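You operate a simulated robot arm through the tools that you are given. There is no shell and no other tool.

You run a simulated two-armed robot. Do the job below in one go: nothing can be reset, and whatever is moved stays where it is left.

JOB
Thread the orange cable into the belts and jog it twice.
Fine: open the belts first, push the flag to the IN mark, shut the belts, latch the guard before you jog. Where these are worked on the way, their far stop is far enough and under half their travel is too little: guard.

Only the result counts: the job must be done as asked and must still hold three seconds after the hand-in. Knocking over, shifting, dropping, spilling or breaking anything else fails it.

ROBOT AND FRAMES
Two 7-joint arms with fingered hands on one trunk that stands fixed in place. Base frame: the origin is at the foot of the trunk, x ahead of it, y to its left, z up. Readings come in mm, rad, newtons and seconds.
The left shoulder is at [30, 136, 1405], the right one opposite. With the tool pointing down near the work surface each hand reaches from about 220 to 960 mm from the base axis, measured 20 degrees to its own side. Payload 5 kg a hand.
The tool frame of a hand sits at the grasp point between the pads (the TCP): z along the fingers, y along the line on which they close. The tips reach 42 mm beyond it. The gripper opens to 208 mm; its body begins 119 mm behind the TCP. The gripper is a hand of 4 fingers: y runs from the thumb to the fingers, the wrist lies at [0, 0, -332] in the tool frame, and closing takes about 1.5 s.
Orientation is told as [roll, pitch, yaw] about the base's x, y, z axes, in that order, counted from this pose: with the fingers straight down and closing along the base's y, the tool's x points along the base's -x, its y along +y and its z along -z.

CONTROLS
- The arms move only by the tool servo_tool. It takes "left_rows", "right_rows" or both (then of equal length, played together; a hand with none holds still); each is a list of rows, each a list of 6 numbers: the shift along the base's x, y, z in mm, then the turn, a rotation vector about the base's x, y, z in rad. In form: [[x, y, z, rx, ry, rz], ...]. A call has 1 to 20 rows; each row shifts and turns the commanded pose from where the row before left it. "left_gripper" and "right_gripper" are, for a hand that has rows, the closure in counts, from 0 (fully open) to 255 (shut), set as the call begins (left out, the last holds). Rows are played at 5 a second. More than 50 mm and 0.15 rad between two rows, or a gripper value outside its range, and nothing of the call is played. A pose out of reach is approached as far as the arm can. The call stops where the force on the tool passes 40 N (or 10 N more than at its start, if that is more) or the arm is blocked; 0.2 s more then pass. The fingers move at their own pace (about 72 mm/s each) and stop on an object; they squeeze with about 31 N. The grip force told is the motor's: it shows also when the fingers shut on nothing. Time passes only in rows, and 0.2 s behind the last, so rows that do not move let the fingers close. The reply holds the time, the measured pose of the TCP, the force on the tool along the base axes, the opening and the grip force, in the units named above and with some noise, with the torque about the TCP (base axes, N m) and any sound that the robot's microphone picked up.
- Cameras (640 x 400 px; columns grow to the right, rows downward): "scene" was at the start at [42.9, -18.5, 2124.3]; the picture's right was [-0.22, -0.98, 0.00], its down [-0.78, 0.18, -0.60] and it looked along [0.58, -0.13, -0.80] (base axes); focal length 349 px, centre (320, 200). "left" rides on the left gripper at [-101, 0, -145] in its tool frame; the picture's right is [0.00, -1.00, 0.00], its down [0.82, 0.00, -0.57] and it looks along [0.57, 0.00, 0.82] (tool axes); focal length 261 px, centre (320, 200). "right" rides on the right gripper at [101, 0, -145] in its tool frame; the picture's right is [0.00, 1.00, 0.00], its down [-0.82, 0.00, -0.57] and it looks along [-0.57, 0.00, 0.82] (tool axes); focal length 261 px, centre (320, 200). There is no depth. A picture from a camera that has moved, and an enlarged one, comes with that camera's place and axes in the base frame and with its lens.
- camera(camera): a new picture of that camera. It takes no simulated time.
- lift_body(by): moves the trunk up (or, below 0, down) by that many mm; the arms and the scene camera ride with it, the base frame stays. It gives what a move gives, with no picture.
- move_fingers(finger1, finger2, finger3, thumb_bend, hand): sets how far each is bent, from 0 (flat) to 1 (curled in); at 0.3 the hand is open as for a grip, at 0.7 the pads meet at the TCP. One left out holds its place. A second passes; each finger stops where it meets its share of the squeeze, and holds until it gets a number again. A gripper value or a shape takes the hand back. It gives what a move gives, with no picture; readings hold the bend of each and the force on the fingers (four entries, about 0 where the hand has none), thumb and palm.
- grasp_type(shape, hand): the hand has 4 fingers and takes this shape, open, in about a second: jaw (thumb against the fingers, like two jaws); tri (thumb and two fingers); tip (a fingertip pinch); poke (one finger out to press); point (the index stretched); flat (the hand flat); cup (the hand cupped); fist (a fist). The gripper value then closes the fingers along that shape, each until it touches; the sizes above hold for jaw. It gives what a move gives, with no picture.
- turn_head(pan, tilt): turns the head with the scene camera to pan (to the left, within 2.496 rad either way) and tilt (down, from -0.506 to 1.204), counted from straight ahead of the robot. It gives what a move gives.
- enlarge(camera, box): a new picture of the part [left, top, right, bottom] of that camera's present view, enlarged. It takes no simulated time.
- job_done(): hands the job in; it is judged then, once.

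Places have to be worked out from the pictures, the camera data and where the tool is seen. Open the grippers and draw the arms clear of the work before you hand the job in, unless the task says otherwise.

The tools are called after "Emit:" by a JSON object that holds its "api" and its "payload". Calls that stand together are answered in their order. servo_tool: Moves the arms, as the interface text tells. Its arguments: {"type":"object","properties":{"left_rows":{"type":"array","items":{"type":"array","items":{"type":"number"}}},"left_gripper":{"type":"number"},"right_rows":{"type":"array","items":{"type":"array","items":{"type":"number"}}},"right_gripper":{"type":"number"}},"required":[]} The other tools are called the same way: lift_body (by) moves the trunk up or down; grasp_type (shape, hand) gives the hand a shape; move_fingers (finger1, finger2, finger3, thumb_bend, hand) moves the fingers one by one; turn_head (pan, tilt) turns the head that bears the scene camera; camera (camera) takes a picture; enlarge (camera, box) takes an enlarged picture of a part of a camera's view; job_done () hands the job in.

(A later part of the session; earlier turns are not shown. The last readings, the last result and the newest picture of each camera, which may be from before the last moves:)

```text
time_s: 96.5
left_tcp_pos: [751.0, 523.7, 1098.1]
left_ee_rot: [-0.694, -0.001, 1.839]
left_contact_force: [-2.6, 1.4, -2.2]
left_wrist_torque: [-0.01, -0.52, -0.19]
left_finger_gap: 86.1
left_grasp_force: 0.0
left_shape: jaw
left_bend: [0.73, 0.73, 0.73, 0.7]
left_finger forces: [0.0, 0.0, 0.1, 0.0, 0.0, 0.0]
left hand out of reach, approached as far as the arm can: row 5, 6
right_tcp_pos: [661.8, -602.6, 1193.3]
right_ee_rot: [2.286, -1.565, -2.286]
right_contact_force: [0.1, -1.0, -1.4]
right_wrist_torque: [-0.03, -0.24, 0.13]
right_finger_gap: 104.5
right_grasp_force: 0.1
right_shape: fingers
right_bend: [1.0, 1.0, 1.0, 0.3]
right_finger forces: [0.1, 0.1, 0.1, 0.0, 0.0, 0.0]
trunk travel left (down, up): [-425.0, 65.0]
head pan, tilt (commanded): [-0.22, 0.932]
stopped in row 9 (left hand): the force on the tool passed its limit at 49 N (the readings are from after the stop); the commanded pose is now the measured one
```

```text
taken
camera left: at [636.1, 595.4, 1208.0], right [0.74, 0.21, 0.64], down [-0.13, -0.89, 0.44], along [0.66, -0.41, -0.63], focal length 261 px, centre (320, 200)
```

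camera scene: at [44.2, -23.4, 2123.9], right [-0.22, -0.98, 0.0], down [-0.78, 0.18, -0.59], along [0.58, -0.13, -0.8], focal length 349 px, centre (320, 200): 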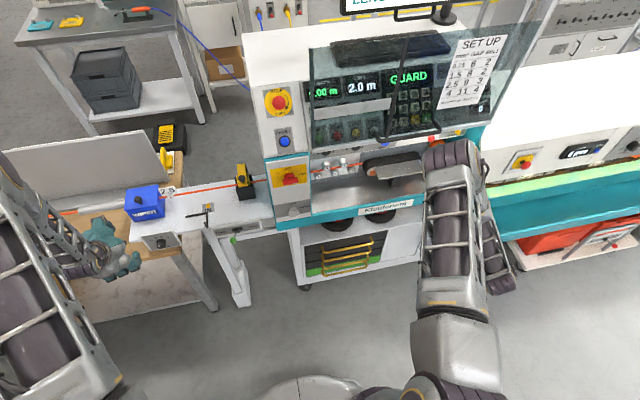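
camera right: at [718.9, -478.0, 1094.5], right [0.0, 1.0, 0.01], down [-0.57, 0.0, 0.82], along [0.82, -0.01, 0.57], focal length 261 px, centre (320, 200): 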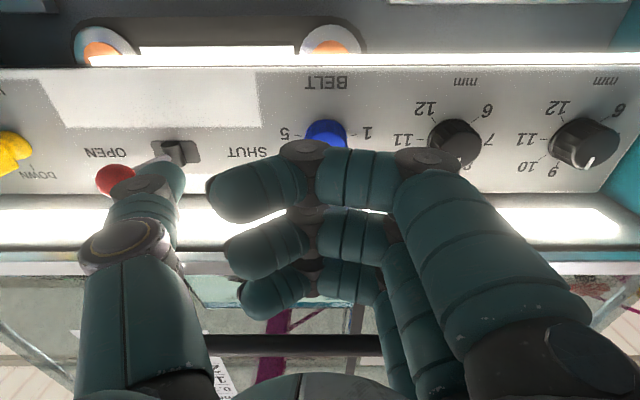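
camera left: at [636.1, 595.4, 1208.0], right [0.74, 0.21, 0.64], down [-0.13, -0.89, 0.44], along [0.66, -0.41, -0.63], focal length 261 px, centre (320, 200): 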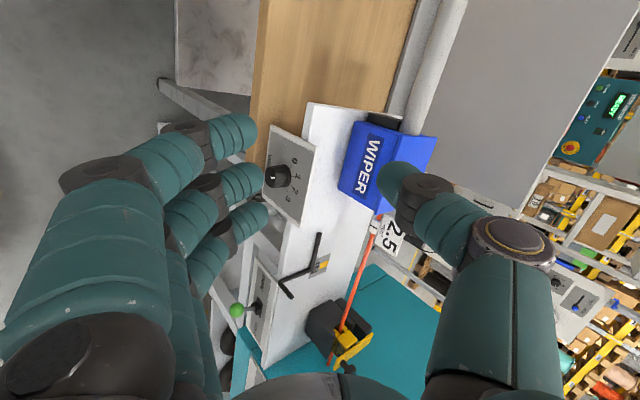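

The arm ran out of its branch and wandered to [751, 524, 1098] with some yaw; nothing appears displaced. From this posture the orientation is close to what I need, so I yaw it back 0.27 rad and bring it in over y≈330 at a safe height, watching reach.

Emit:
{"api": "servo_tool", "payload": {"left_rows": [[0, -20, 15, 0, 0, -0.09], [0, -25, 15, 0, 0, -0.09], [0, -30, 15, 0, 0, -0.09], [0, -40, 5, 0, 0, 0], [5, -40, 0, 0, 0.03, 0], [10, -40, 0, 0, 0.03, 0]]}}

Emit:
{"api": "camera", "payload": {"camera": "scene"}}

Emit:
{"api": "camera", "payload": {"camera": "left"}}

```text
time_s: 97.9
left_tcp_pos: [771.5, 327.6, 1150.1]
left_ee_rot: [-0.64, 0.001, 1.566]
left_contact_force: [-1.2, 0.6, -1.1]
left_wrist_torque: [-0.13, -0.09, -0.06]
left_finger_gap: 86.0
left_grasp_force: 0.0
left_shape: jaw
left_bend: [0.73, 0.73, 0.73, 0.7]
left_finger forces: [0.1, 0.1, 0.1, 0.0, 0.1, 0.0]
right_tcp_pos: [660.7, -600.2, 1195.7]
right_ee_rot: [2.462, -1.565, -2.464]
right_contact_force: [0.9, -0.7, -1.0]
right_wrist_torque: [-0.02, -0.1, 0.12]
right_finger_gap: 104.5
right_grasp_force: 0.0
right_shape: fingers
right_bend: [1.0, 1.0, 1.0, 0.3]
right_finger forces: [0.1, 0.0, 0.0, 0.0, 0.0, 0.0]
trunk travel left (down, up): [-425.0, 65.0]
head pan, tilt (commanded): [-0.22, 0.932]
```

```text
taken
camera scene: at [43.6, -21.6, 2124.2], right [-0.22, -0.98, 0.0], down [-0.78, 0.18, -0.6], along [0.58, -0.13, -0.8], focal length 349 px, centre (320, 200)
```

scene: 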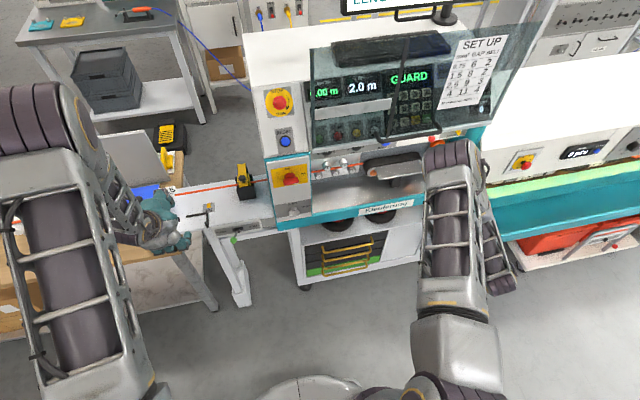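

```text
taken
camera left: at [685.9, 428.3, 1265.8], right [0.8, 0.0, 0.6], down [-0.34, -0.82, 0.46], along [0.49, -0.57, -0.66], focal length 261 px, centre (320, 200)
```

left: 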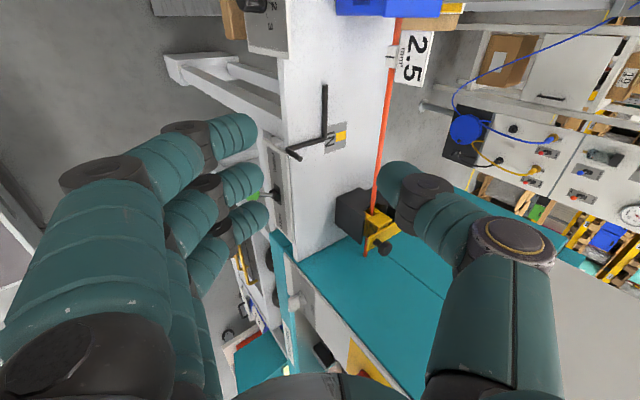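

The left hand is now tilted about 37° from vertical, closing axis across the cable, at [771, 328, 1150]. I move it forward above the cable at y≈315.

Emit:
{"api": "servo_tool", "payload": {"left_rows": [[25, -2, 0, 0, 0.015, 0], [30, -2, 0, 0, 0.015, 0], [30, -2, -3, 0, 0.015, 0], [30, -2, -6, 0, 0.015, 0], [30, -2, -6, 0, 0.015, 0], [30, -2, -6, 0, 0.015, 0], [25, 0, -6, 0, 0.015, 0]]}}

Emit:
{"api": "camera", "payload": {"camera": "scene"}}

Emit:
{"api": "camera", "payload": {"camera": "left"}}

```text
time_s: 99.5
left_tcp_pos: [973.6, 315.9, 1123.6]
left_ee_rot: [-0.536, 0.004, 1.565]
left_contact_force: [0.8, 0.9, 0.1]
left_wrist_torque: [-0.03, 0.05, -0.01]
left_finger_gap: 85.8
left_grasp_force: 0.1
left_shape: jaw
left_bend: [0.73, 0.73, 0.73, 0.7]
left_finger forces: [0.0, 0.1, 0.0, 0.0, 0.0, 0.0]
right_tcp_pos: [660.3, -598.6, 1195.2]
right_ee_rot: [2.802, -1.569, -2.806]
right_contact_force: [0.5, 0.8, -0.3]
right_wrist_torque: [0.01, 0.01, -0.01]
right_finger_gap: 104.6
right_grasp_force: 0.1
right_shape: fingers
right_bend: [1.0, 1.0, 1.0, 0.3]
right_finger forces: [0.0, 0.1, 0.0, 0.1, 0.0, 0.0]
trunk travel left (down, up): [-425.0, 65.0]
head pan, tilt (commanded): [-0.22, 0.932]
```

```text
taken
camera scene: at [44.6, -18.1, 2124.2], right [-0.22, -0.98, 0.0], down [-0.78, 0.18, -0.6], along [0.58, -0.13, -0.8], focal length 349 px, centre (320, 200)
```

scene: 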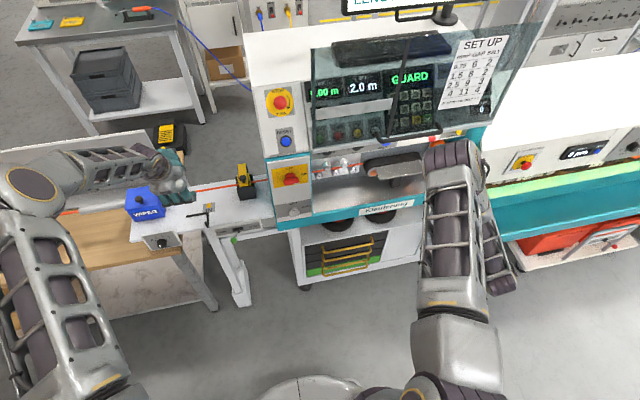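

```text
taken
camera left: at [901.1, 417.9, 1246.3], right [0.86, 0.0, 0.51], down [-0.29, -0.82, 0.5], along [0.42, -0.58, -0.7], focal length 261 px, centre (320, 200)
```

left: 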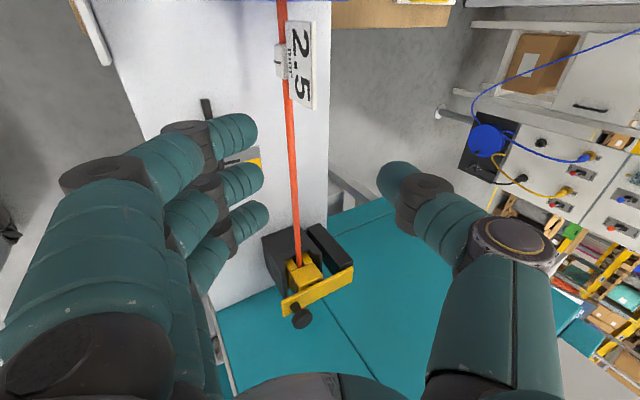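

The hand is over the cable with the tool axis passing about 45 mm beyond it. I curl the -y-side finger out of the way and half close the others to narrow the hand, and check the shape.

Emit:
{"api": "move_fingers", "payload": {"hand": "left", "finger1": 0.58, "finger2": 0.58, "finger3": 1.0, "thumb_bend": 0.58}}

Emit:
{"api": "camera", "payload": {"camera": "left"}}

Emit:
{"api": "enlarge", "payload": {"camera": "scene", "box": [100, 130, 280, 250]}}

```text
time_s: 100.5
left_tcp_pos: [974.4, 315.2, 1123.9]
left_ee_rot: [-0.534, 0.002, 1.563]
left_contact_force: [0.1, 0.1, -0.3]
left_wrist_torque: [-0.03, -0.03, -0.03]
left_finger_gap: 84.7
left_grasp_force: 0.0
left_shape: fingers
left_bend: [0.57, 0.57, 1.0, 0.57]
left_finger forces: [0.0, 0.1, 0.1, 0.0, 0.1, 0.0]
right_tcp_pos: [660.3, -601.3, 1196.3]
right_ee_rot: [2.831, -1.567, -2.834]
right_contact_force: [-0.1, 0.4, 0.9]
right_wrist_torque: [-0.02, 0.0, -0.04]
right_finger_gap: 104.8
right_grasp_force: 0.1
right_shape: fingers
right_bend: [1.0, 1.0, 1.0, 0.3]
right_finger forces: [0.0, 0.0, 0.1, 0.1, 0.0, 0.1]
trunk travel left (down, up): [-425.0, 65.0]
head pan, tilt (commanded): [-0.22, 0.932]
```

```text
taken
camera left: at [900.4, 417.1, 1247.0], right [0.86, 0.0, 0.51], down [-0.3, -0.82, 0.5], along [0.42, -0.58, -0.7], focal length 261 px, centre (320, 200)
```

left: 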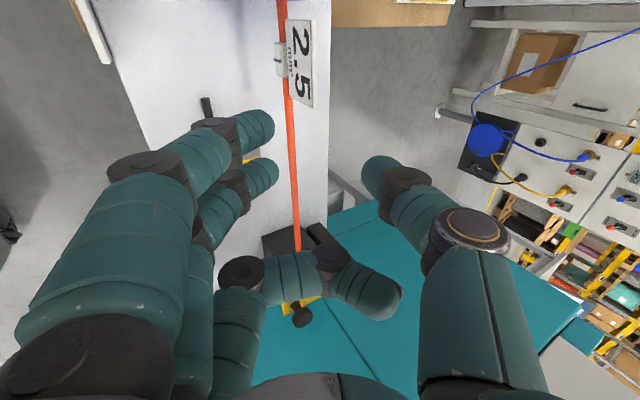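

```text
3.33 times, centred on (190, 190) of scene
camera zoom: at [43.4, -18.4, 2124.2], right [-0.22, -0.98, 0.0], down [-0.78, 0.18, -0.6], along [0.58, -0.13, -0.8], focal length 1162 px, centre (753, 233)
```

zoom: 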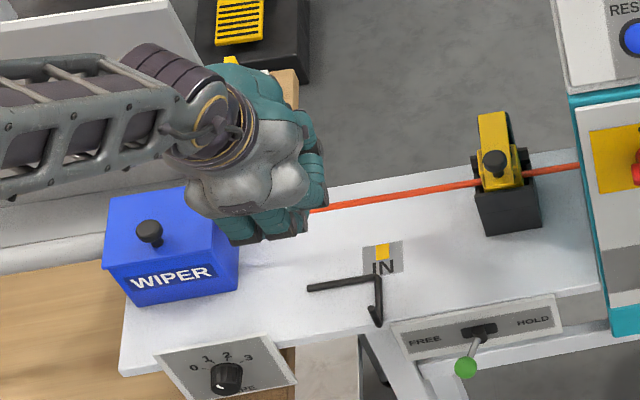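

The curled finger would still cross the cable side, so I return to the plain jaw shape; the clamp's left side is only at y≈122, so one stroke from y 305 to 175 has room. I set a 60 mm gap and shift back so the tool axis points at the cable.

Emit:
{"api": "servo_tool", "payload": {"left_rows": [[-15, -3, 0, 0, 0, 0], [-15, -4, 0, 0, 0, 0], [-15, -3, 0, 0, 0, 0], [0, 0, 0, 0, 0, 0], [0, 0, 0, 0, 0, 0], [0, 0, 0, 0, 0, 0]], "left_gripper": 180}}

Emit:
{"api": "camera", "payload": {"camera": "left"}}

```text
time_s: 101.9
left_tcp_pos: [928.4, 305.2, 1123.5]
left_ee_rot: [-0.535, 0.007, 1.562]
left_contact_force: [1.2, -0.8, 0.0]
left_wrist_torque: [-0.01, 0.02, -0.01]
left_finger_gap: 60.5
left_grasp_force: 0.2
left_shape: jaw
left_bend: [0.73, 0.73, 0.73, 0.7]
left_finger forces: [0.0, 0.0, 0.0, 0.0, 0.0, 0.0]
right_tcp_pos: [659.9, -600.1, 1195.2]
right_ee_rot: [2.841, -1.567, -2.842]
right_contact_force: [-0.5, 0.2, -0.8]
right_wrist_torque: [0.0, 0.03, 0.01]
right_finger_gap: 104.5
right_grasp_force: 0.1
right_shape: fingers
right_bend: [1.0, 1.0, 1.0, 0.3]
right_finger forces: [0.1, 0.0, 0.0, 0.0, 0.0, 0.0]
trunk travel left (down, up): [-425.0, 65.0]
head pan, tilt (commanded): [-0.22, 0.932]
```

```text
taken
camera left: at [855.1, 407.0, 1246.8], right [0.86, 0.0, 0.51], down [-0.3, -0.82, 0.5], along [0.42, -0.58, -0.7], focal length 261 px, centre (320, 200)
```

left: 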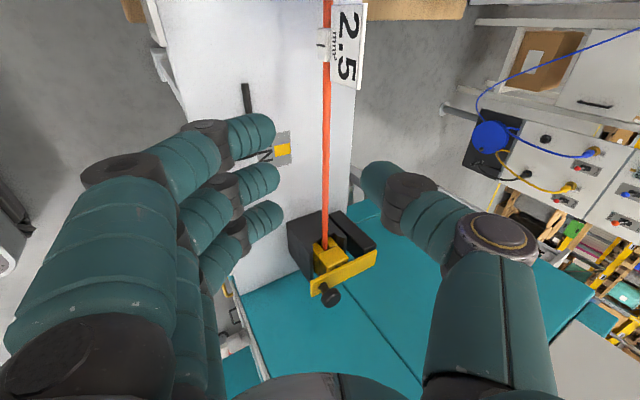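

The cable now lies midway between fingers and thumb. I descend along the tool axis, first 100 mm, and check again.

Emit:
{"api": "servo_tool", "payload": {"left_rows": [[10, 0, -17, 0, 0, 0], [10, 0, -17, 0, 0, 0], [10, 0, -17, 0, 0, 0], [10, 0, -17, 0, 0, 0], [10, 0, -17, 0, 0, 0], [0, 0, 0, 0, 0, 0]]}}

Emit:
{"api": "camera", "payload": {"camera": "left"}}

Emit:
{"api": "enlarge", "payload": {"camera": "scene", "box": [120, 150, 270, 250]}}

```text
time_s: 103.3
left_tcp_pos: [976.6, 305.9, 1038.4]
left_ee_rot: [-0.538, 0.004, 1.563]
left_contact_force: [-0.4, -1.1, -0.3]
left_wrist_torque: [0.03, -0.03, 0.04]
left_finger_gap: 60.4
left_grasp_force: 0.1
left_shape: jaw
left_bend: [0.73, 0.73, 0.73, 0.7]
left_finger forces: [0.1, 0.0, 0.0, 0.1, 0.0, 0.0]
right_tcp_pos: [659.1, -600.1, 1195.6]
right_ee_rot: [2.82, -1.565, -2.825]
right_contact_force: [0.2, -0.1, -0.1]
right_wrist_torque: [0.03, 0.01, 0.03]
right_finger_gap: 104.7
right_grasp_force: 0.1
right_shape: fingers
right_bend: [1.0, 1.0, 1.0, 0.3]
right_finger forces: [0.0, 0.0, 0.0, 0.0, 0.0, 0.0]
trunk travel left (down, up): [-425.0, 65.0]
head pan, tilt (commanded): [-0.22, 0.932]
```

```text
taken
camera left: at [904.1, 406.8, 1161.8], right [0.86, 0.0, 0.51], down [-0.3, -0.82, 0.5], along [0.42, -0.58, -0.7], focal length 261 px, centre (320, 200)
```

left: 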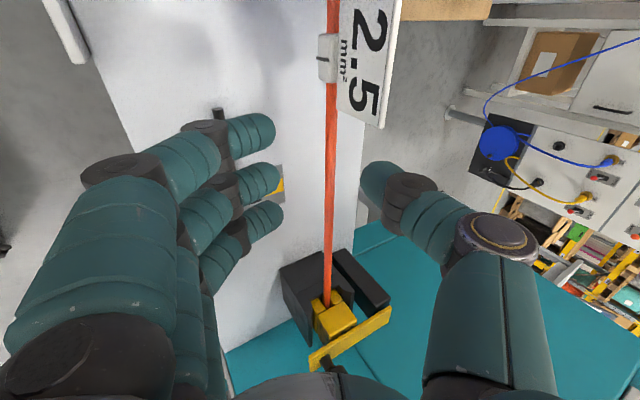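

```text
4.00 times, centred on (195, 200) of scene
camera zoom: at [42.3, -18.8, 2124.3], right [-0.22, -0.98, 0.0], down [-0.78, 0.18, -0.6], along [0.58, -0.13, -0.8], focal length 1394 px, centre (820, 200)
```

zoom: 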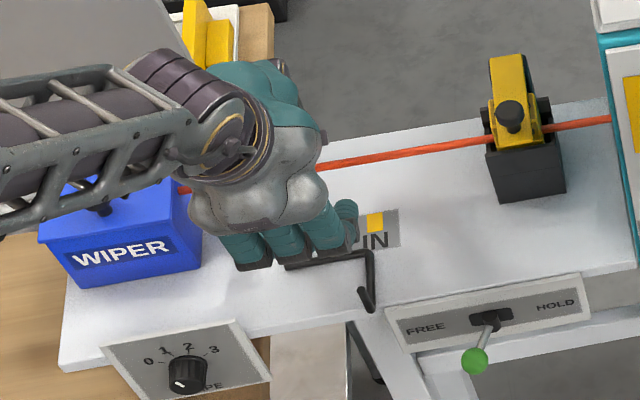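

The cable is about 6 mm to the thumb side of the tool axis and 44 mm below the TCP. I descend another 38 mm and then close on it.

Emit:
{"api": "servo_tool", "payload": {"left_rows": [[6, 0, -8, 0, 0, 0], [5, 0, -8, 0, 0, 0], [5, 0, -8, 0, 0, 0], [5, 0, -8, 0, 0, 0], [0, 0, 0, 0, 0, 0]]}}

Emit:
{"api": "camera", "payload": {"camera": "left"}}

```text
time_s: 104.5
left_tcp_pos: [997.7, 304.7, 1007.3]
left_ee_rot: [-0.535, 0.004, 1.562]
left_contact_force: [0.1, -0.4, 0.1]
left_wrist_torque: [-0.04, 0.01, -0.02]
left_finger_gap: 60.7
left_grasp_force: 0.0
left_shape: jaw
left_bend: [0.73, 0.73, 0.73, 0.7]
left_finger forces: [0.1, 0.0, 0.0, 0.0, 0.0, 0.0]
right_tcp_pos: [660.4, -601.0, 1195.6]
right_ee_rot: [2.849, -1.566, -2.853]
right_contact_force: [-0.1, -0.4, 0.1]
right_wrist_torque: [-0.03, 0.0, -0.01]
right_finger_gap: 104.5
right_grasp_force: 0.2
right_shape: fingers
right_bend: [1.0, 1.0, 1.0, 0.3]
right_finger forces: [0.0, 0.0, 0.0, 0.0, 0.1, 0.1]
trunk travel left (down, up): [-425.0, 65.0]
head pan, tilt (commanded): [-0.22, 0.932]
```

```text
taken
camera left: at [925.3, 406.8, 1129.8], right [0.86, 0.0, 0.51], down [-0.3, -0.82, 0.5], along [0.42, -0.58, -0.7], focal length 261 px, centre (320, 200)
```

left: 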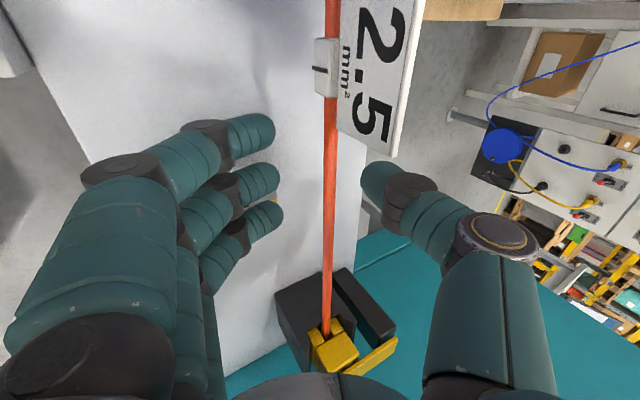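

Everything is clear around the cable. I close the left hand on it.

Emit:
{"api": "servo_tool", "payload": {"left_rows": [[0, 0, 0, 0, 0, 0], [0, 0, 0, 0, 0, 0], [0, 0, 0, 0, 0, 0], [0, 0, 0, 0, 0, 0], [0, 0, 0, 0, 0, 0], [0, 0, 0, 0, 0, 0]], "left_gripper": 255}}

Emit:
{"api": "camera", "payload": {"camera": "left"}}

```text
time_s: 105.9
left_tcp_pos: [1000.1, 303.9, 1006.6]
left_ee_rot: [-0.536, 0.006, 1.563]
left_contact_force: [10.0, -0.1, -2.0]
left_wrist_torque: [0.06, -0.06, 0.0]
left_finger_gap: 0.0
left_grasp_force: 31.4
left_shape: jaw
left_bend: [0.7, 0.7, 0.7, 0.71]
left_finger forces: [4.4, 0.0, 4.5, 0.0, 27.0, 0.0]
right_tcp_pos: [662.3, -600.3, 1194.3]
right_ee_rot: [2.787, -1.567, -2.789]
right_contact_force: [-0.1, 0.4, 0.1]
right_wrist_torque: [0.01, 0.0, -0.02]
right_finger_gap: 104.6
right_grasp_force: 0.0
right_shape: fingers
right_bend: [1.0, 1.0, 1.0, 0.3]
right_finger forces: [0.0, 0.0, 0.0, 0.0, 0.0, 0.2]
trunk travel left (down, up): [-425.0, 65.0]
head pan, tilt (commanded): [-0.22, 0.932]
```

```text
taken
camera left: at [926.7, 406.8, 1129.2], right [0.86, 0.0, 0.51], down [-0.3, -0.82, 0.5], along [0.42, -0.58, -0.7], focal length 261 px, centre (320, 200)
```

left: 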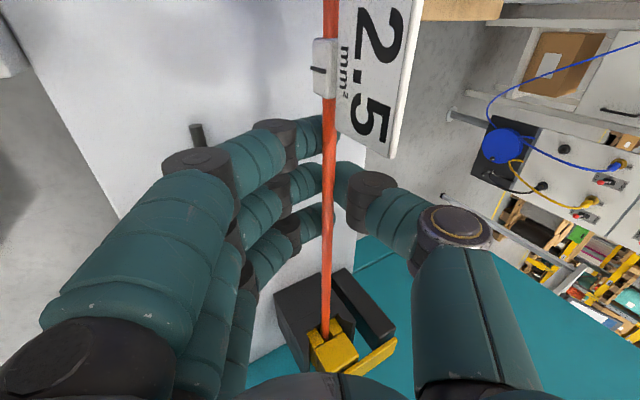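

The hand closed to zero gap with 27 N on the thumb; the cable may be only caged or lightly held. I test by drawing 12 mm towards -y and seeing whether the flag follows.

Emit:
{"api": "servo_tool", "payload": {"left_rows": [[0, -3, 0, 0, 0, 0], [0, -3, 0, 0, 0, 0], [0, -3, 0, 0, 0, 0], [0, -3, 0, 0, 0, 0], [0, 0, 0, 0, 0, 0]]}}

Emit:
{"api": "camera", "payload": {"camera": "left"}}

Emit:
{"api": "enlarge", "payload": {"camera": "scene", "box": [290, 140, 400, 200]}}

```text
time_s: 107.1
left_tcp_pos: [999.5, 292.7, 1005.6]
left_ee_rot: [-0.536, 0.005, 1.562]
left_contact_force: [14.8, 1.4, -1.2]
left_wrist_torque: [-0.04, -0.1, 0.01]
left_finger_gap: 0.1
left_grasp_force: 31.6
left_shape: jaw
left_bend: [0.7, 0.7, 0.7, 0.71]
left_finger forces: [4.4, 0.0, 4.6, 0.0, 29.6, 0.0]
right_tcp_pos: [660.7, -599.9, 1195.7]
right_ee_rot: [2.809, -1.568, -2.813]
right_contact_force: [-0.9, 0.0, 1.6]
right_wrist_torque: [0.0, 0.03, -0.01]
right_finger_gap: 104.5
right_grasp_force: 0.1
right_shape: fingers
right_bend: [1.0, 1.0, 1.0, 0.3]
right_finger forces: [0.0, 0.1, 0.0, 0.0, 0.1, 0.0]
trunk travel left (down, up): [-425.0, 65.0]
head pan, tilt (commanded): [-0.22, 0.932]
```

```text
taken
camera left: at [926.5, 394.9, 1129.1], right [0.86, 0.0, 0.51], down [-0.3, -0.82, 0.5], along [0.42, -0.58, -0.7], focal length 261 px, centre (320, 200)
```

left: 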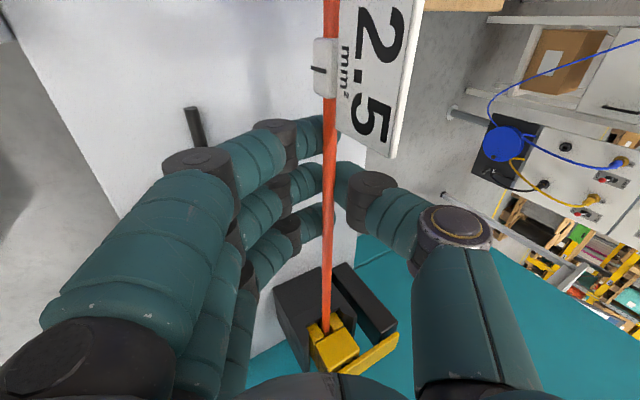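

```text
5.82 times, centred on (345, 170) of scene
camera zoom: at [44.8, -18.1, 2124.2], right [-0.22, -0.98, 0.0], down [-0.78, 0.18, -0.6], along [0.58, -0.13, -0.8], focal length 2028 px, centre (174, 374)
```

zoom: 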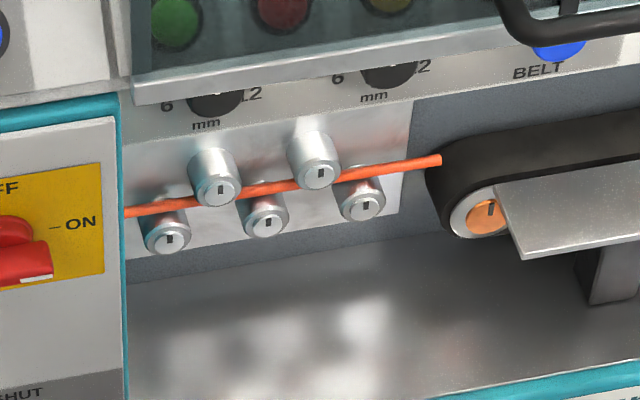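

The flag follows the hand exactly, and the cable end inside has advanced over the belt. I keep drawing towards -y, about 90 mm more, then check against the IN mark.

Emit:
{"api": "servo_tool", "payload": {"left_rows": [[0, -5, 0, 0, 0, 0], [0, -6, 0, 0, 0, 0], [0, -6, 0, 0, 0, 0], [0, -6, 0, 0, 0, 0], [0, -6, 0, 0, 0, 0], [0, -6, 0, 0, 0, 0], [0, -6, 0, 0, 0, 0], [0, -6, 0, 0, 0, 0], [0, -6, 0, 0, 0, 0], [0, -6, 0, 0, 0, 0], [0, -6, 0, 0, 0, 0], [0, -6, 0, 0, 0, 0], [0, -6, 0, 0, 0, 0], [0, -6, 0, 0, 0, 0], [0, -6, 0, 0, 0, 0], [0, 0, 0, 0, 0, 0]]}}

Emit:
{"api": "camera", "payload": {"camera": "left"}}

Emit:
{"api": "enlarge", "payload": {"camera": "scene", "box": [150, 150, 290, 250]}}

Emit:
{"api": "enlarge", "payload": {"camera": "scene", "box": [290, 140, 440, 210]}}

```text
time_s: 110.5
left_tcp_pos: [999.5, 203.4, 1006.1]
left_ee_rot: [-0.537, 0.006, 1.562]
left_contact_force: [15.4, 0.5, -2.4]
left_wrist_torque: [0.0, -0.08, 0.01]
left_finger_gap: 0.0
left_grasp_force: 31.1
left_shape: jaw
left_bend: [0.7, 0.7, 0.7, 0.71]
left_finger forces: [4.7, 0.1, 4.7, 0.1, 30.0, 0.0]
right_tcp_pos: [662.1, -599.5, 1194.7]
right_ee_rot: [2.793, -1.568, -2.798]
right_contact_force: [-0.2, -0.4, 0.3]
right_wrist_torque: [0.0, 0.04, 0.02]
right_finger_gap: 104.8
right_grasp_force: 0.0
right_shape: fingers
right_bend: [1.0, 1.0, 1.0, 0.3]
right_finger forces: [0.1, 0.0, 0.0, 0.0, 0.0, 0.0]
trunk travel left (down, up): [-425.0, 65.0]
head pan, tilt (commanded): [-0.22, 0.932]
```

```text
taken
camera left: at [926.5, 305.9, 1129.1], right [0.86, 0.0, 0.51], down [-0.3, -0.82, 0.5], along [0.42, -0.58, -0.7], focal length 261 px, centre (320, 200)
```

left: 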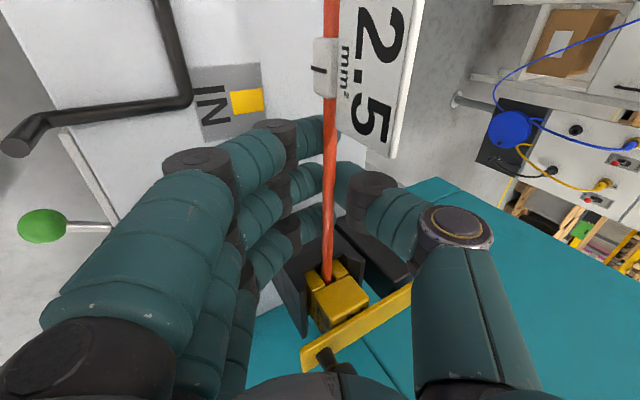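

```text
4.00 times, centred on (220, 200) of scene
camera zoom: at [45.0, -18.2, 2124.2], right [-0.22, -0.98, 0.0], down [-0.78, 0.18, -0.6], along [0.58, -0.13, -0.8], focal length 1394 px, centre (720, 200)
```

zoom: 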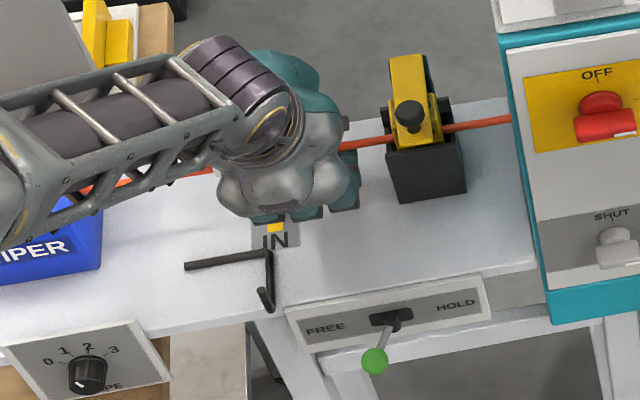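

```text
4.27 times, centred on (365, 175) of scene
camera zoom: at [45.0, -18.2, 2124.2], right [-0.22, -0.98, 0.0], down [-0.78, 0.18, -0.6], along [0.58, -0.13, -0.8], focal length 1487 px, centre (128, 307)
```

zoom: 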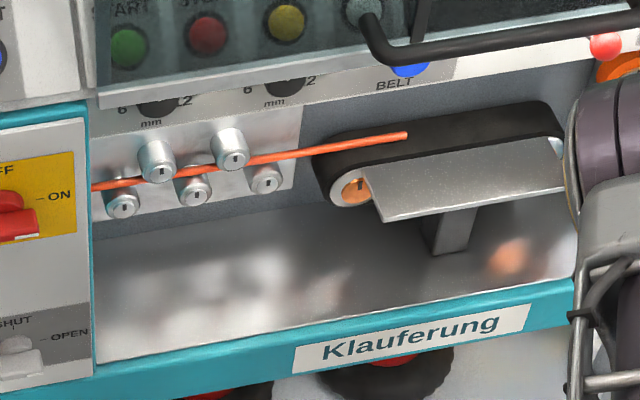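

The flag has come 100 mm and its mark is at y≈284.5, with IN at about 254: some 30 mm remain, but the outer finger would get very close to the clamp. I regrip 7 mm further from the clamp before the last stretch.

Emit:
{"api": "servo_tool", "payload": {"left_rows": [[0, 0, 0, 0, 0, 0], [0, 0, 0, 0, 0, 0], [0, 0, 0, 0, 0, 0], [0, 3, 0, 0, 0, 0], [0, 4, 0, 0, 0, 0], [0, 0, 0, 0, 0, 0]], "left_gripper": 190}}

Emit:
{"api": "camera", "payload": {"camera": "left"}}

```text
time_s: 111.9
left_tcp_pos: [998.0, 211.4, 1007.0]
left_ee_rot: [-0.536, 0.006, 1.562]
left_contact_force: [-0.3, -0.2, -0.1]
left_wrist_torque: [0.03, 0.02, 0.0]
left_finger_gap: 52.6
left_grasp_force: 0.2
left_shape: jaw
left_bend: [0.73, 0.73, 0.73, 0.7]
left_finger forces: [0.0, 0.1, 0.0, 0.0, 0.0, 0.0]
right_tcp_pos: [661.3, -600.1, 1195.0]
right_ee_rot: [2.813, -1.566, -2.815]
right_contact_force: [-0.7, 0.4, -0.1]
right_wrist_torque: [-0.01, 0.0, 0.03]
right_finger_gap: 105.0
right_grasp_force: 0.1
right_shape: fingers
right_bend: [1.0, 1.0, 1.0, 0.3]
right_finger forces: [0.0, 0.0, 0.0, 0.0, 0.1, 0.0]
trunk travel left (down, up): [-425.0, 65.0]
head pan, tilt (commanded): [-0.22, 0.932]
```

```text
taken
camera left: at [925.2, 312.7, 1130.0], right [0.86, 0.0, 0.51], down [-0.3, -0.82, 0.5], along [0.42, -0.58, -0.7], focal length 261 px, centre (320, 200)
```

left: 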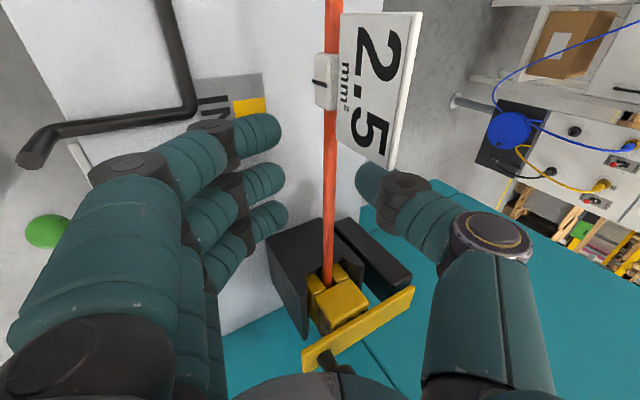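

The flag stayed at y≈285. The thumb is just clear of the card's edge; I shift 2 mm back and close again.

Emit:
{"api": "servo_tool", "payload": {"left_rows": [[0, -2, 0, 0, 0, 0], [0, 0, 0, 0, 0, 0], [0, 0, 0, 0, 0, 0], [0, 0, 0, 0, 0, 0], [0, 0, 0, 0, 0, 0], [0, 0, 0, 0, 0, 0]], "left_gripper": 255}}

Emit:
{"api": "camera", "payload": {"camera": "left"}}

```text
time_s: 113.3
left_tcp_pos: [999.7, 209.0, 1006.7]
left_ee_rot: [-0.536, 0.004, 1.562]
left_contact_force: [10.3, -0.4, -2.7]
left_wrist_torque: [-0.01, -0.08, 0.01]
left_finger_gap: 0.0
left_grasp_force: 31.0
left_shape: jaw
left_bend: [0.7, 0.7, 0.7, 0.71]
left_finger forces: [4.6, 0.0, 4.6, 0.1, 26.7, 0.0]
right_tcp_pos: [658.8, -599.9, 1194.6]
right_ee_rot: [2.772, -1.568, -2.773]
right_contact_force: [-0.2, 0.2, 0.8]
right_wrist_torque: [0.01, -0.03, -0.01]
right_finger_gap: 104.5
right_grasp_force: 0.0
right_shape: fingers
right_bend: [1.0, 1.0, 1.0, 0.3]
right_finger forces: [0.0, 0.0, 0.1, 0.0, 0.0, 0.0]
trunk travel left (down, up): [-425.0, 65.0]
head pan, tilt (commanded): [-0.22, 0.932]
```

```text
taken
camera left: at [926.5, 310.8, 1129.4], right [0.86, 0.0, 0.51], down [-0.3, -0.82, 0.5], along [0.42, -0.58, -0.7], focal length 261 px, centre (320, 200)
```

left: 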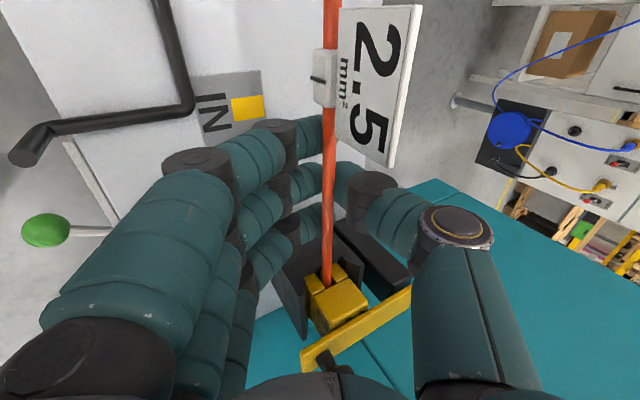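

Gripped again; flag mark at y≈285 and IN at ≈255, so 30 mm remain. I draw it there in 3 mm rows.

Emit:
{"api": "servo_tool", "payload": {"left_rows": [[0, -3, 0, 0, 0, 0], [0, -3, 0, 0, 0, 0], [0, -3, 0, 0, 0, 0], [0, -3, 0, 0, 0, 0], [0, -3, 0, 0, 0, 0], [0, -3, 0, 0, 0, 0], [0, -3, 0, 0, 0, 0], [0, -3, 0, 0, 0, 0], [0, -3, 0, 0, 0, 0], [0, -2, 0, 0, 0, 0], [0, 0, 0, 0, 0, 0]]}}

Emit:
{"api": "camera", "payload": {"camera": "left"}}

Emit:
{"api": "enlarge", "payload": {"camera": "left", "box": [180, 20, 400, 200]}}

```text
time_s: 115.7
left_tcp_pos: [999.2, 179.0, 1005.6]
left_ee_rot: [-0.534, 0.006, 1.561]
left_contact_force: [14.5, 2.0, -1.4]
left_wrist_torque: [0.0, -0.07, 0.0]
left_finger_gap: 0.0
left_grasp_force: 30.9
left_shape: jaw
left_bend: [0.7, 0.7, 0.7, 0.71]
left_finger forces: [4.5, 0.1, 4.7, 0.1, 29.5, 0.1]
right_tcp_pos: [660.7, -599.5, 1195.1]
right_ee_rot: [2.792, -1.568, -2.797]
right_contact_force: [0.9, -0.3, 0.2]
right_wrist_torque: [-0.04, 0.02, -0.01]
right_finger_gap: 104.6
right_grasp_force: 0.1
right_shape: fingers
right_bend: [1.0, 1.0, 1.0, 0.3]
right_finger forces: [0.1, 0.0, 0.1, 0.0, 0.1, 0.0]
trunk travel left (down, up): [-425.0, 65.0]
head pan, tilt (commanded): [-0.22, 0.932]
```

```text
taken
camera left: at [926.3, 281.6, 1129.2], right [0.86, 0.0, 0.51], down [-0.3, -0.82, 0.5], along [0.42, -0.58, -0.7], focal length 261 px, centre (320, 200)
```

left: 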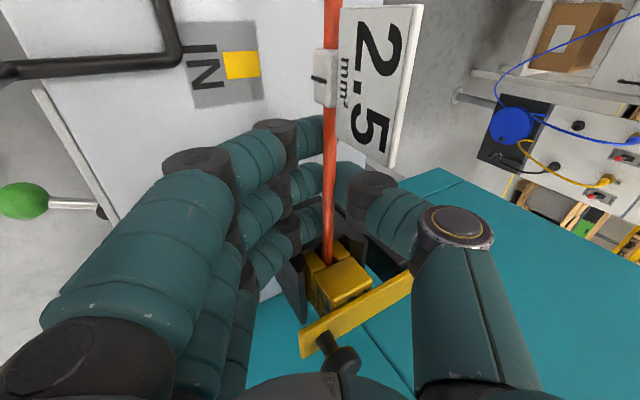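

```text
2.22 times, centred on (290, 110) of left
camera zoom: at [926.3, 281.6, 1129.2], right [0.86, 0.0, 0.51], down [-0.3, -0.82, 0.5], along [0.42, -0.58, -0.7], focal length 579 px, centre (387, 400)
```

zoom: 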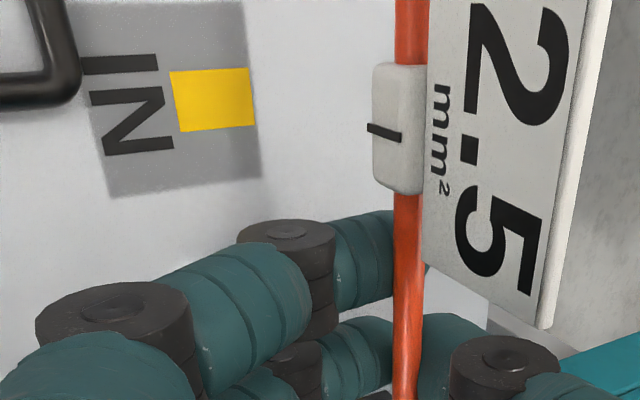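

The flag's line (y≈255) now stands over the middle of the yellow IN mark (245–262). I release the cable and withdraw upward along the tool axis.

Emit:
{"api": "servo_tool", "payload": {"left_rows": [[0, 0, 0, 0, 0, 0], [0, 0, 0, 0, 0, 0], [0, 0, 0, 0, 0, 0], [0, 0, 0, 0, 0, 0], [-6, 0, 10, 0, 0, 0], [-10, 0, 17, 0, 0, 0], [-15, 0, 25, 0, 0, 0], [-20, 0, 34, 0, 0, 0], [-20, 0, 34, 0, 0, 0]], "left_gripper": 185}}

Emit:
{"api": "camera", "payload": {"camera": "left"}}

Emit:
{"api": "camera", "payload": {"camera": "scene"}}

Emit:
{"api": "enlarge", "payload": {"camera": "scene", "box": [150, 160, 260, 240]}}

```text
time_s: 117.7
left_tcp_pos: [925.2, 178.5, 1127.7]
left_ee_rot: [-0.539, 0.004, 1.562]
left_contact_force: [-1.4, 0.4, -0.9]
left_wrist_torque: [0.04, -0.16, 0.06]
left_finger_gap: 56.8
left_grasp_force: 0.0
left_shape: jaw
left_bend: [0.73, 0.73, 0.73, 0.7]
left_finger forces: [0.0, 0.0, 0.0, 0.0, 0.0, 0.0]
right_tcp_pos: [658.2, -599.5, 1196.4]
right_ee_rot: [2.885, -1.564, -2.889]
right_contact_force: [-0.6, -0.8, 0.5]
right_wrist_torque: [-0.05, 0.0, 0.04]
right_finger_gap: 104.5
right_grasp_force: 0.1
right_shape: fingers
right_bend: [1.0, 1.0, 1.0, 0.3]
right_finger forces: [0.0, 0.0, 0.1, 0.0, 0.1, 0.0]
trunk travel left (down, up): [-425.0, 65.0]
head pan, tilt (commanded): [-0.22, 0.932]
```

```text
taken
camera left: at [852.7, 281.4, 1250.3], right [0.86, 0.0, 0.51], down [-0.3, -0.82, 0.5], along [0.42, -0.58, -0.7], focal length 261 px, centre (320, 200)
```

left: 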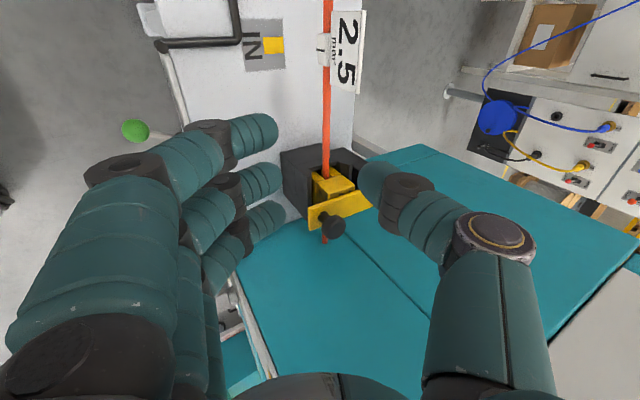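

```text
taken
camera scene: at [40.8, -18.9, 2124.4], right [-0.22, -0.98, 0.0], down [-0.78, 0.18, -0.6], along [0.58, -0.13, -0.8], focal length 349 px, centre (320, 200)
```

scene: 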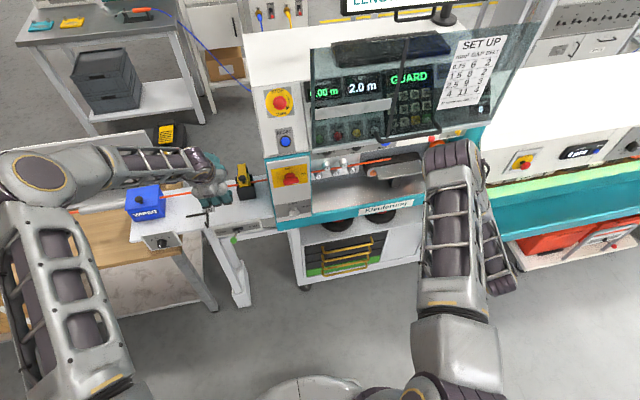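

```text
5.00 times, centred on (205, 200) of scene
camera zoom: at [40.8, -18.9, 2124.4], right [-0.22, -0.98, 0.0], down [-0.78, 0.18, -0.6], along [0.58, -0.13, -0.8], focal length 1743 px, centre (895, 200)
```

zoom: 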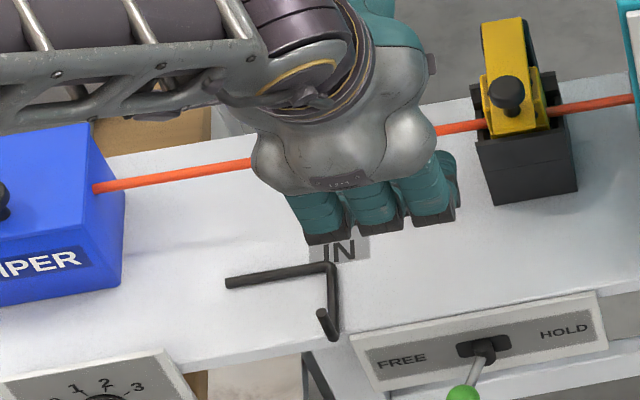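

The hand is clear of the cable. I verify the flag's position once more from this higher left-camera view before shutting the belts.

Emit:
{"api": "enlarge", "payload": {"camera": "left", "box": [220, 0, 400, 120]}}

Emit:
{"api": "enlarge", "payload": {"camera": "scene", "box": [290, 140, 440, 220]}}

```text
3.33 times, centred on (310, 60) of left
camera zoom: at [852.7, 281.4, 1250.3], right [0.86, 0.0, 0.51], down [-0.3, -0.82, 0.5], along [0.42, -0.58, -0.7], focal length 869 px, centre (353, 667)
```

zoom: 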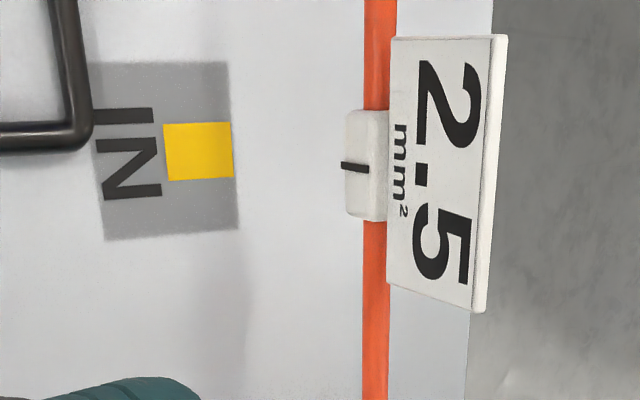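

```text
4.27 times, centred on (365, 180) of scene
camera zoom: at [40.8, -18.9, 2124.4], right [-0.22, -0.98, 0.0], down [-0.78, 0.18, -0.6], along [0.58, -0.13, -0.8], focal length 1487 px, centre (128, 285)
```

zoom: 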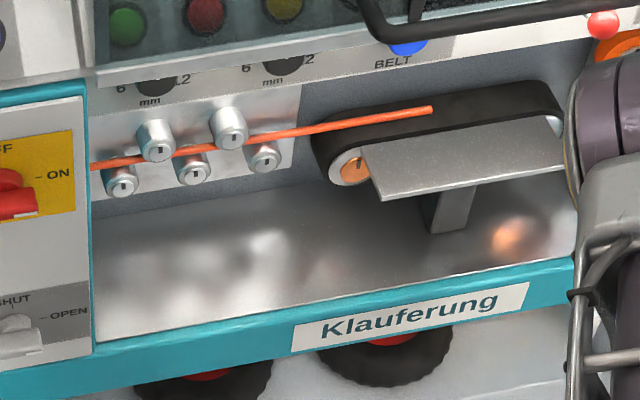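

Both views agree: flag mark y≈254.6, IN centre ≈253.8, and the cable end lies on the lower belt. Now I bring the right thumb to the -y side of the red ball (between it and the yellow WHEEL knob) to shut the belts.

Emit:
{"api": "servo_tool", "payload": {"right_rows": [[20, 14, 0, 0, 0, 0], [25, 14, 0, 0, 0, 0], [25, 0, 0, 0, 0, 0], [25, 0, 0, 0, 0, 0], [25, 0, 0, 0, 0, 0], [25, 0, 0, 0, 0, 0], [0, 0, 0, 0, 0, 0]]}}

Emit:
{"api": "camera", "payload": {"camera": "right"}}

Emit:
{"api": "enlarge", "payload": {"camera": "scene", "box": [380, 110, 500, 200]}}

```text
time_s: 119.3
left_tcp_pos: [926.5, 179.8, 1126.9]
left_ee_rot: [-0.536, 0.004, 1.561]
left_contact_force: [0.5, 0.3, 0.7]
left_wrist_torque: [0.03, -0.01, -0.03]
left_finger_gap: 56.7
left_grasp_force: 0.0
left_shape: jaw
left_bend: [0.73, 0.73, 0.73, 0.7]
left_finger forces: [0.0, 0.0, 0.0, 0.0, 0.1, 0.1]
right_tcp_pos: [805.6, -570.2, 1193.9]
right_ee_rot: [2.84, -1.567, -2.844]
right_contact_force: [-0.3, -0.4, 0.3]
right_wrist_torque: [0.03, 0.05, 0.0]
right_finger_gap: 104.5
right_grasp_force: 0.0
right_shape: fingers
right_bend: [1.0, 1.0, 1.0, 0.3]
right_finger forces: [0.0, 0.0, 0.0, 0.1, 0.0, 0.0]
trunk travel left (down, up): [-425.0, 65.0]
head pan, tilt (commanded): [-0.22, 0.932]
```

```text
taken
camera right: at [660.0, -570.2, 1093.9], right [0.0, 1.0, 0.01], down [-0.57, 0.0, 0.82], along [0.82, -0.01, 0.57], focal length 261 px, centre (320, 200)
```

right: 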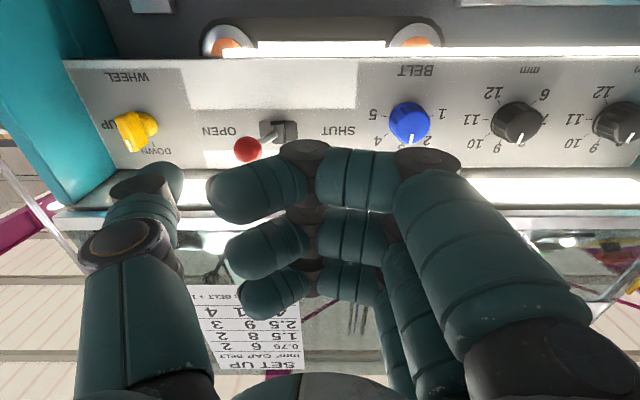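

```text
4.44 times, centred on (440, 155) of scene
camera zoom: at [42.4, -18.5, 2124.3], right [-0.22, -0.98, 0.0], down [-0.78, 0.18, -0.6], along [0.58, -0.13, -0.8], focal length 1549 px, centre (-213, 400)
```

zoom: 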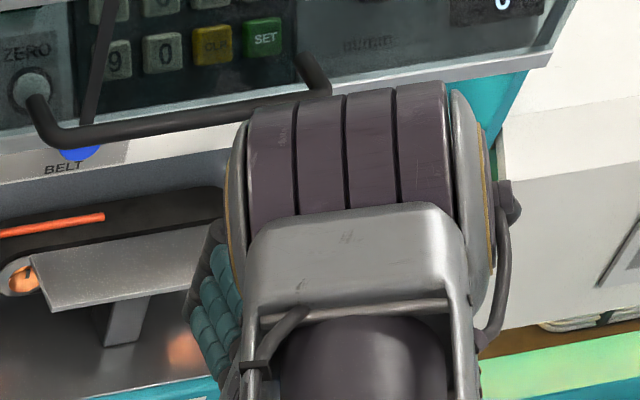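

The ball is at y≈-643, the thumb tip at y≈-698, and the yellow knob's edge at y≈-722. I shift 6 mm to +y for clearance and advance 56 mm between them.

Emit:
{"api": "servo_tool", "payload": {"right_rows": [[0, 6, 0, 0, 0, 0], [14, 0, 0, 0, 0, 0], [14, 0, 0, 0, 0, 0], [14, 0, 0, 0, 0, 0], [14, 0, 0, 0, 0, 0], [0, 0, 0, 0, 0, 0]]}}

Emit:
{"api": "camera", "payload": {"camera": "right"}}

```text
time_s: 120.7
left_tcp_pos: [926.6, 179.8, 1126.6]
left_ee_rot: [-0.536, 0.005, 1.56]
left_contact_force: [-1.0, -0.7, 0.7]
left_wrist_torque: [0.02, -0.03, -0.03]
left_finger_gap: 56.9
left_grasp_force: 0.0
left_shape: jaw
left_bend: [0.73, 0.73, 0.73, 0.7]
left_finger forces: [0.1, 0.0, 0.0, 0.0, 0.0, 0.0]
right_tcp_pos: [861.2, -565.9, 1195.7]
right_ee_rot: [2.809, -1.568, -2.808]
right_contact_force: [0.0, -0.3, 0.8]
right_wrist_torque: [0.0, 0.02, 0.0]
right_finger_gap: 104.3
right_grasp_force: 0.0
right_shape: fingers
right_bend: [1.0, 1.0, 1.0, 0.3]
right_finger forces: [0.0, 0.0, 0.0, 0.0, 0.1, 0.0]
trunk travel left (down, up): [-425.0, 65.0]
head pan, tilt (commanded): [-0.22, 0.932]
```

```text
taken
camera right: at [715.5, -565.1, 1094.1], right [0.0, 1.0, 0.01], down [-0.57, 0.0, 0.82], along [0.82, -0.01, 0.57], focal length 261 px, centre (320, 200)
```

right: 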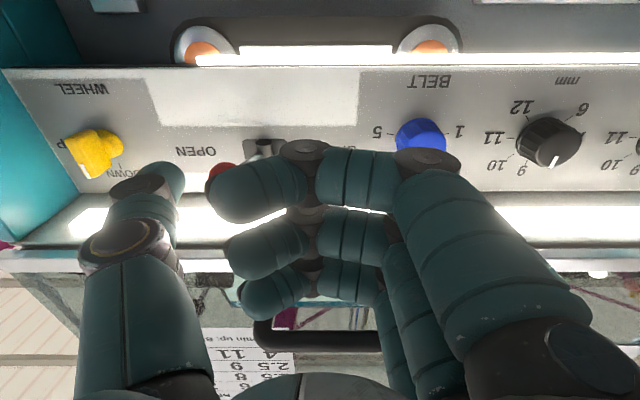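

The ball sits between thumb and curled fingers. I push it towards +y (SHUT) in 4 mm rows.

Emit:
{"api": "servo_tool", "payload": {"right_rows": [[4, 4, 0, 0, 0, 0], [0, 4, 0, 0, 0, 0], [0, 4, 0, 0, 0, 0], [0, 4, 0, 0, 0, 0], [0, 4, 0, 0, 0, 0], [0, 4, 0, 0, 0, 0], [0, 4, 0, 0, 0, 0], [0, 4, 0, 0, 0, 0], [0, 4, 0, 0, 0, 0], [0, 4, 0, 0, 0, 0], [0, 4, 0, 0, 0, 0], [0, 4, 0, 0, 0, 0], [0, 4, 0, 0, 0, 0], [0, 4, 0, 0, 0, 0]]}}

Emit:
{"api": "camera", "payload": {"camera": "right"}}

```text
time_s: 123.7
left_tcp_pos: [927.5, 179.8, 1124.5]
left_ee_rot: [-0.536, 0.006, 1.56]
left_contact_force: [-0.1, 0.3, 0.1]
left_wrist_torque: [0.0, 0.02, 0.01]
left_finger_gap: 56.8
left_grasp_force: 0.0
left_shape: jaw
left_bend: [0.73, 0.73, 0.73, 0.7]
left_finger forces: [0.0, 0.1, 0.0, 0.1, 0.0, 0.0]
right_tcp_pos: [865.6, -509.4, 1196.8]
right_ee_rot: [2.884, -1.568, -2.885]
right_contact_force: [0.6, 0.1, 0.1]
right_wrist_torque: [0.01, 0.02, -0.02]
right_finger_gap: 104.7
right_grasp_force: 0.0
right_shape: fingers
right_bend: [1.0, 1.0, 1.0, 0.3]
right_finger forces: [0.0, 0.1, 0.0, 0.0, 0.0, 0.0]
trunk travel left (down, up): [-425.0, 65.0]
head pan, tilt (commanded): [-0.22, 0.932]
```

```text
taken
camera right: at [720.5, -508.7, 1094.3], right [0.0, 1.0, 0.01], down [-0.58, 0.0, 0.82], along [0.82, -0.01, 0.58], focal length 261 px, centre (320, 200)
```

right: 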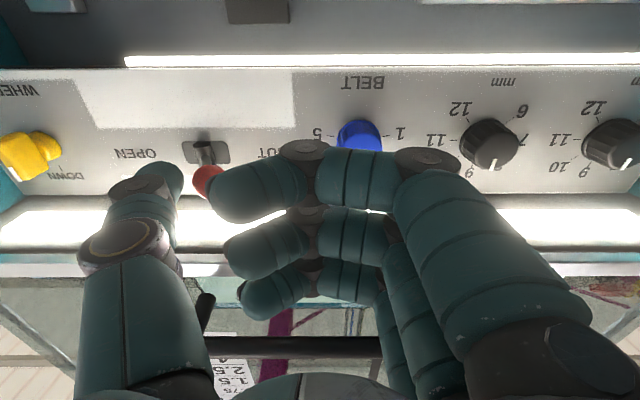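

The lever's ball is back at y≈-601, its original SHUT place, and the thumb is free. I nudge a little further to make sure it is at the stop, then withdraw.

Emit:
{"api": "servo_tool", "payload": {"right_rows": [[0, 3, 0, 0, 0, 0], [0, 3, 0, 0, 0, 0], [0, 2, 0, 0, 0, 0], [0, 2, 0, 0, 0, 0]]}}

Emit:
{"api": "camera", "payload": {"camera": "right"}}

```text
time_s: 124.7
left_tcp_pos: [928.0, 181.1, 1126.5]
left_ee_rot: [-0.536, 0.003, 1.562]
left_contact_force: [-0.9, 0.2, 0.3]
left_wrist_torque: [0.03, 0.02, -0.01]
left_finger_gap: 56.7
left_grasp_force: 0.0
left_shape: jaw
left_bend: [0.73, 0.73, 0.73, 0.7]
left_finger forces: [0.0, 0.0, 0.0, 0.1, 0.0, 0.1]
right_tcp_pos: [865.2, -502.0, 1195.7]
right_ee_rot: [2.808, -1.568, -2.81]
right_contact_force: [-0.4, -2.4, 0.7]
right_wrist_torque: [0.02, 0.0, -0.03]
right_finger_gap: 105.6
right_grasp_force: 1.3
right_shape: fingers
right_bend: [1.0, 1.0, 1.0, 0.3]
right_finger forces: [0.0, 0.1, 0.0, 0.1, 2.0, 0.1]
trunk travel left (down, up): [-425.0, 65.0]
head pan, tilt (commanded): [-0.22, 0.932]
```

```text
taken
camera right: at [719.8, -499.7, 1094.2], right [0.0, 1.0, 0.01], down [-0.57, 0.0, 0.82], along [0.82, -0.01, 0.57], focal length 261 px, centre (320, 200)
```

right: 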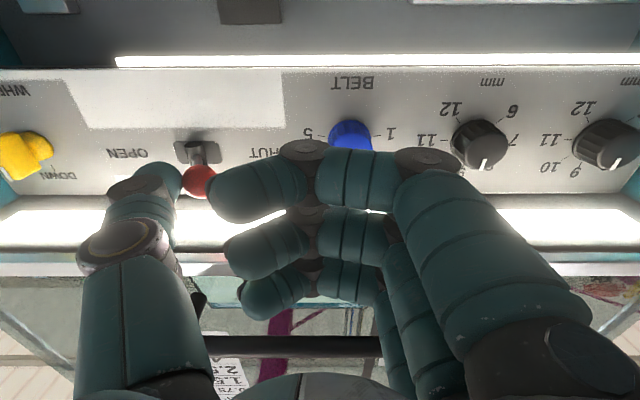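

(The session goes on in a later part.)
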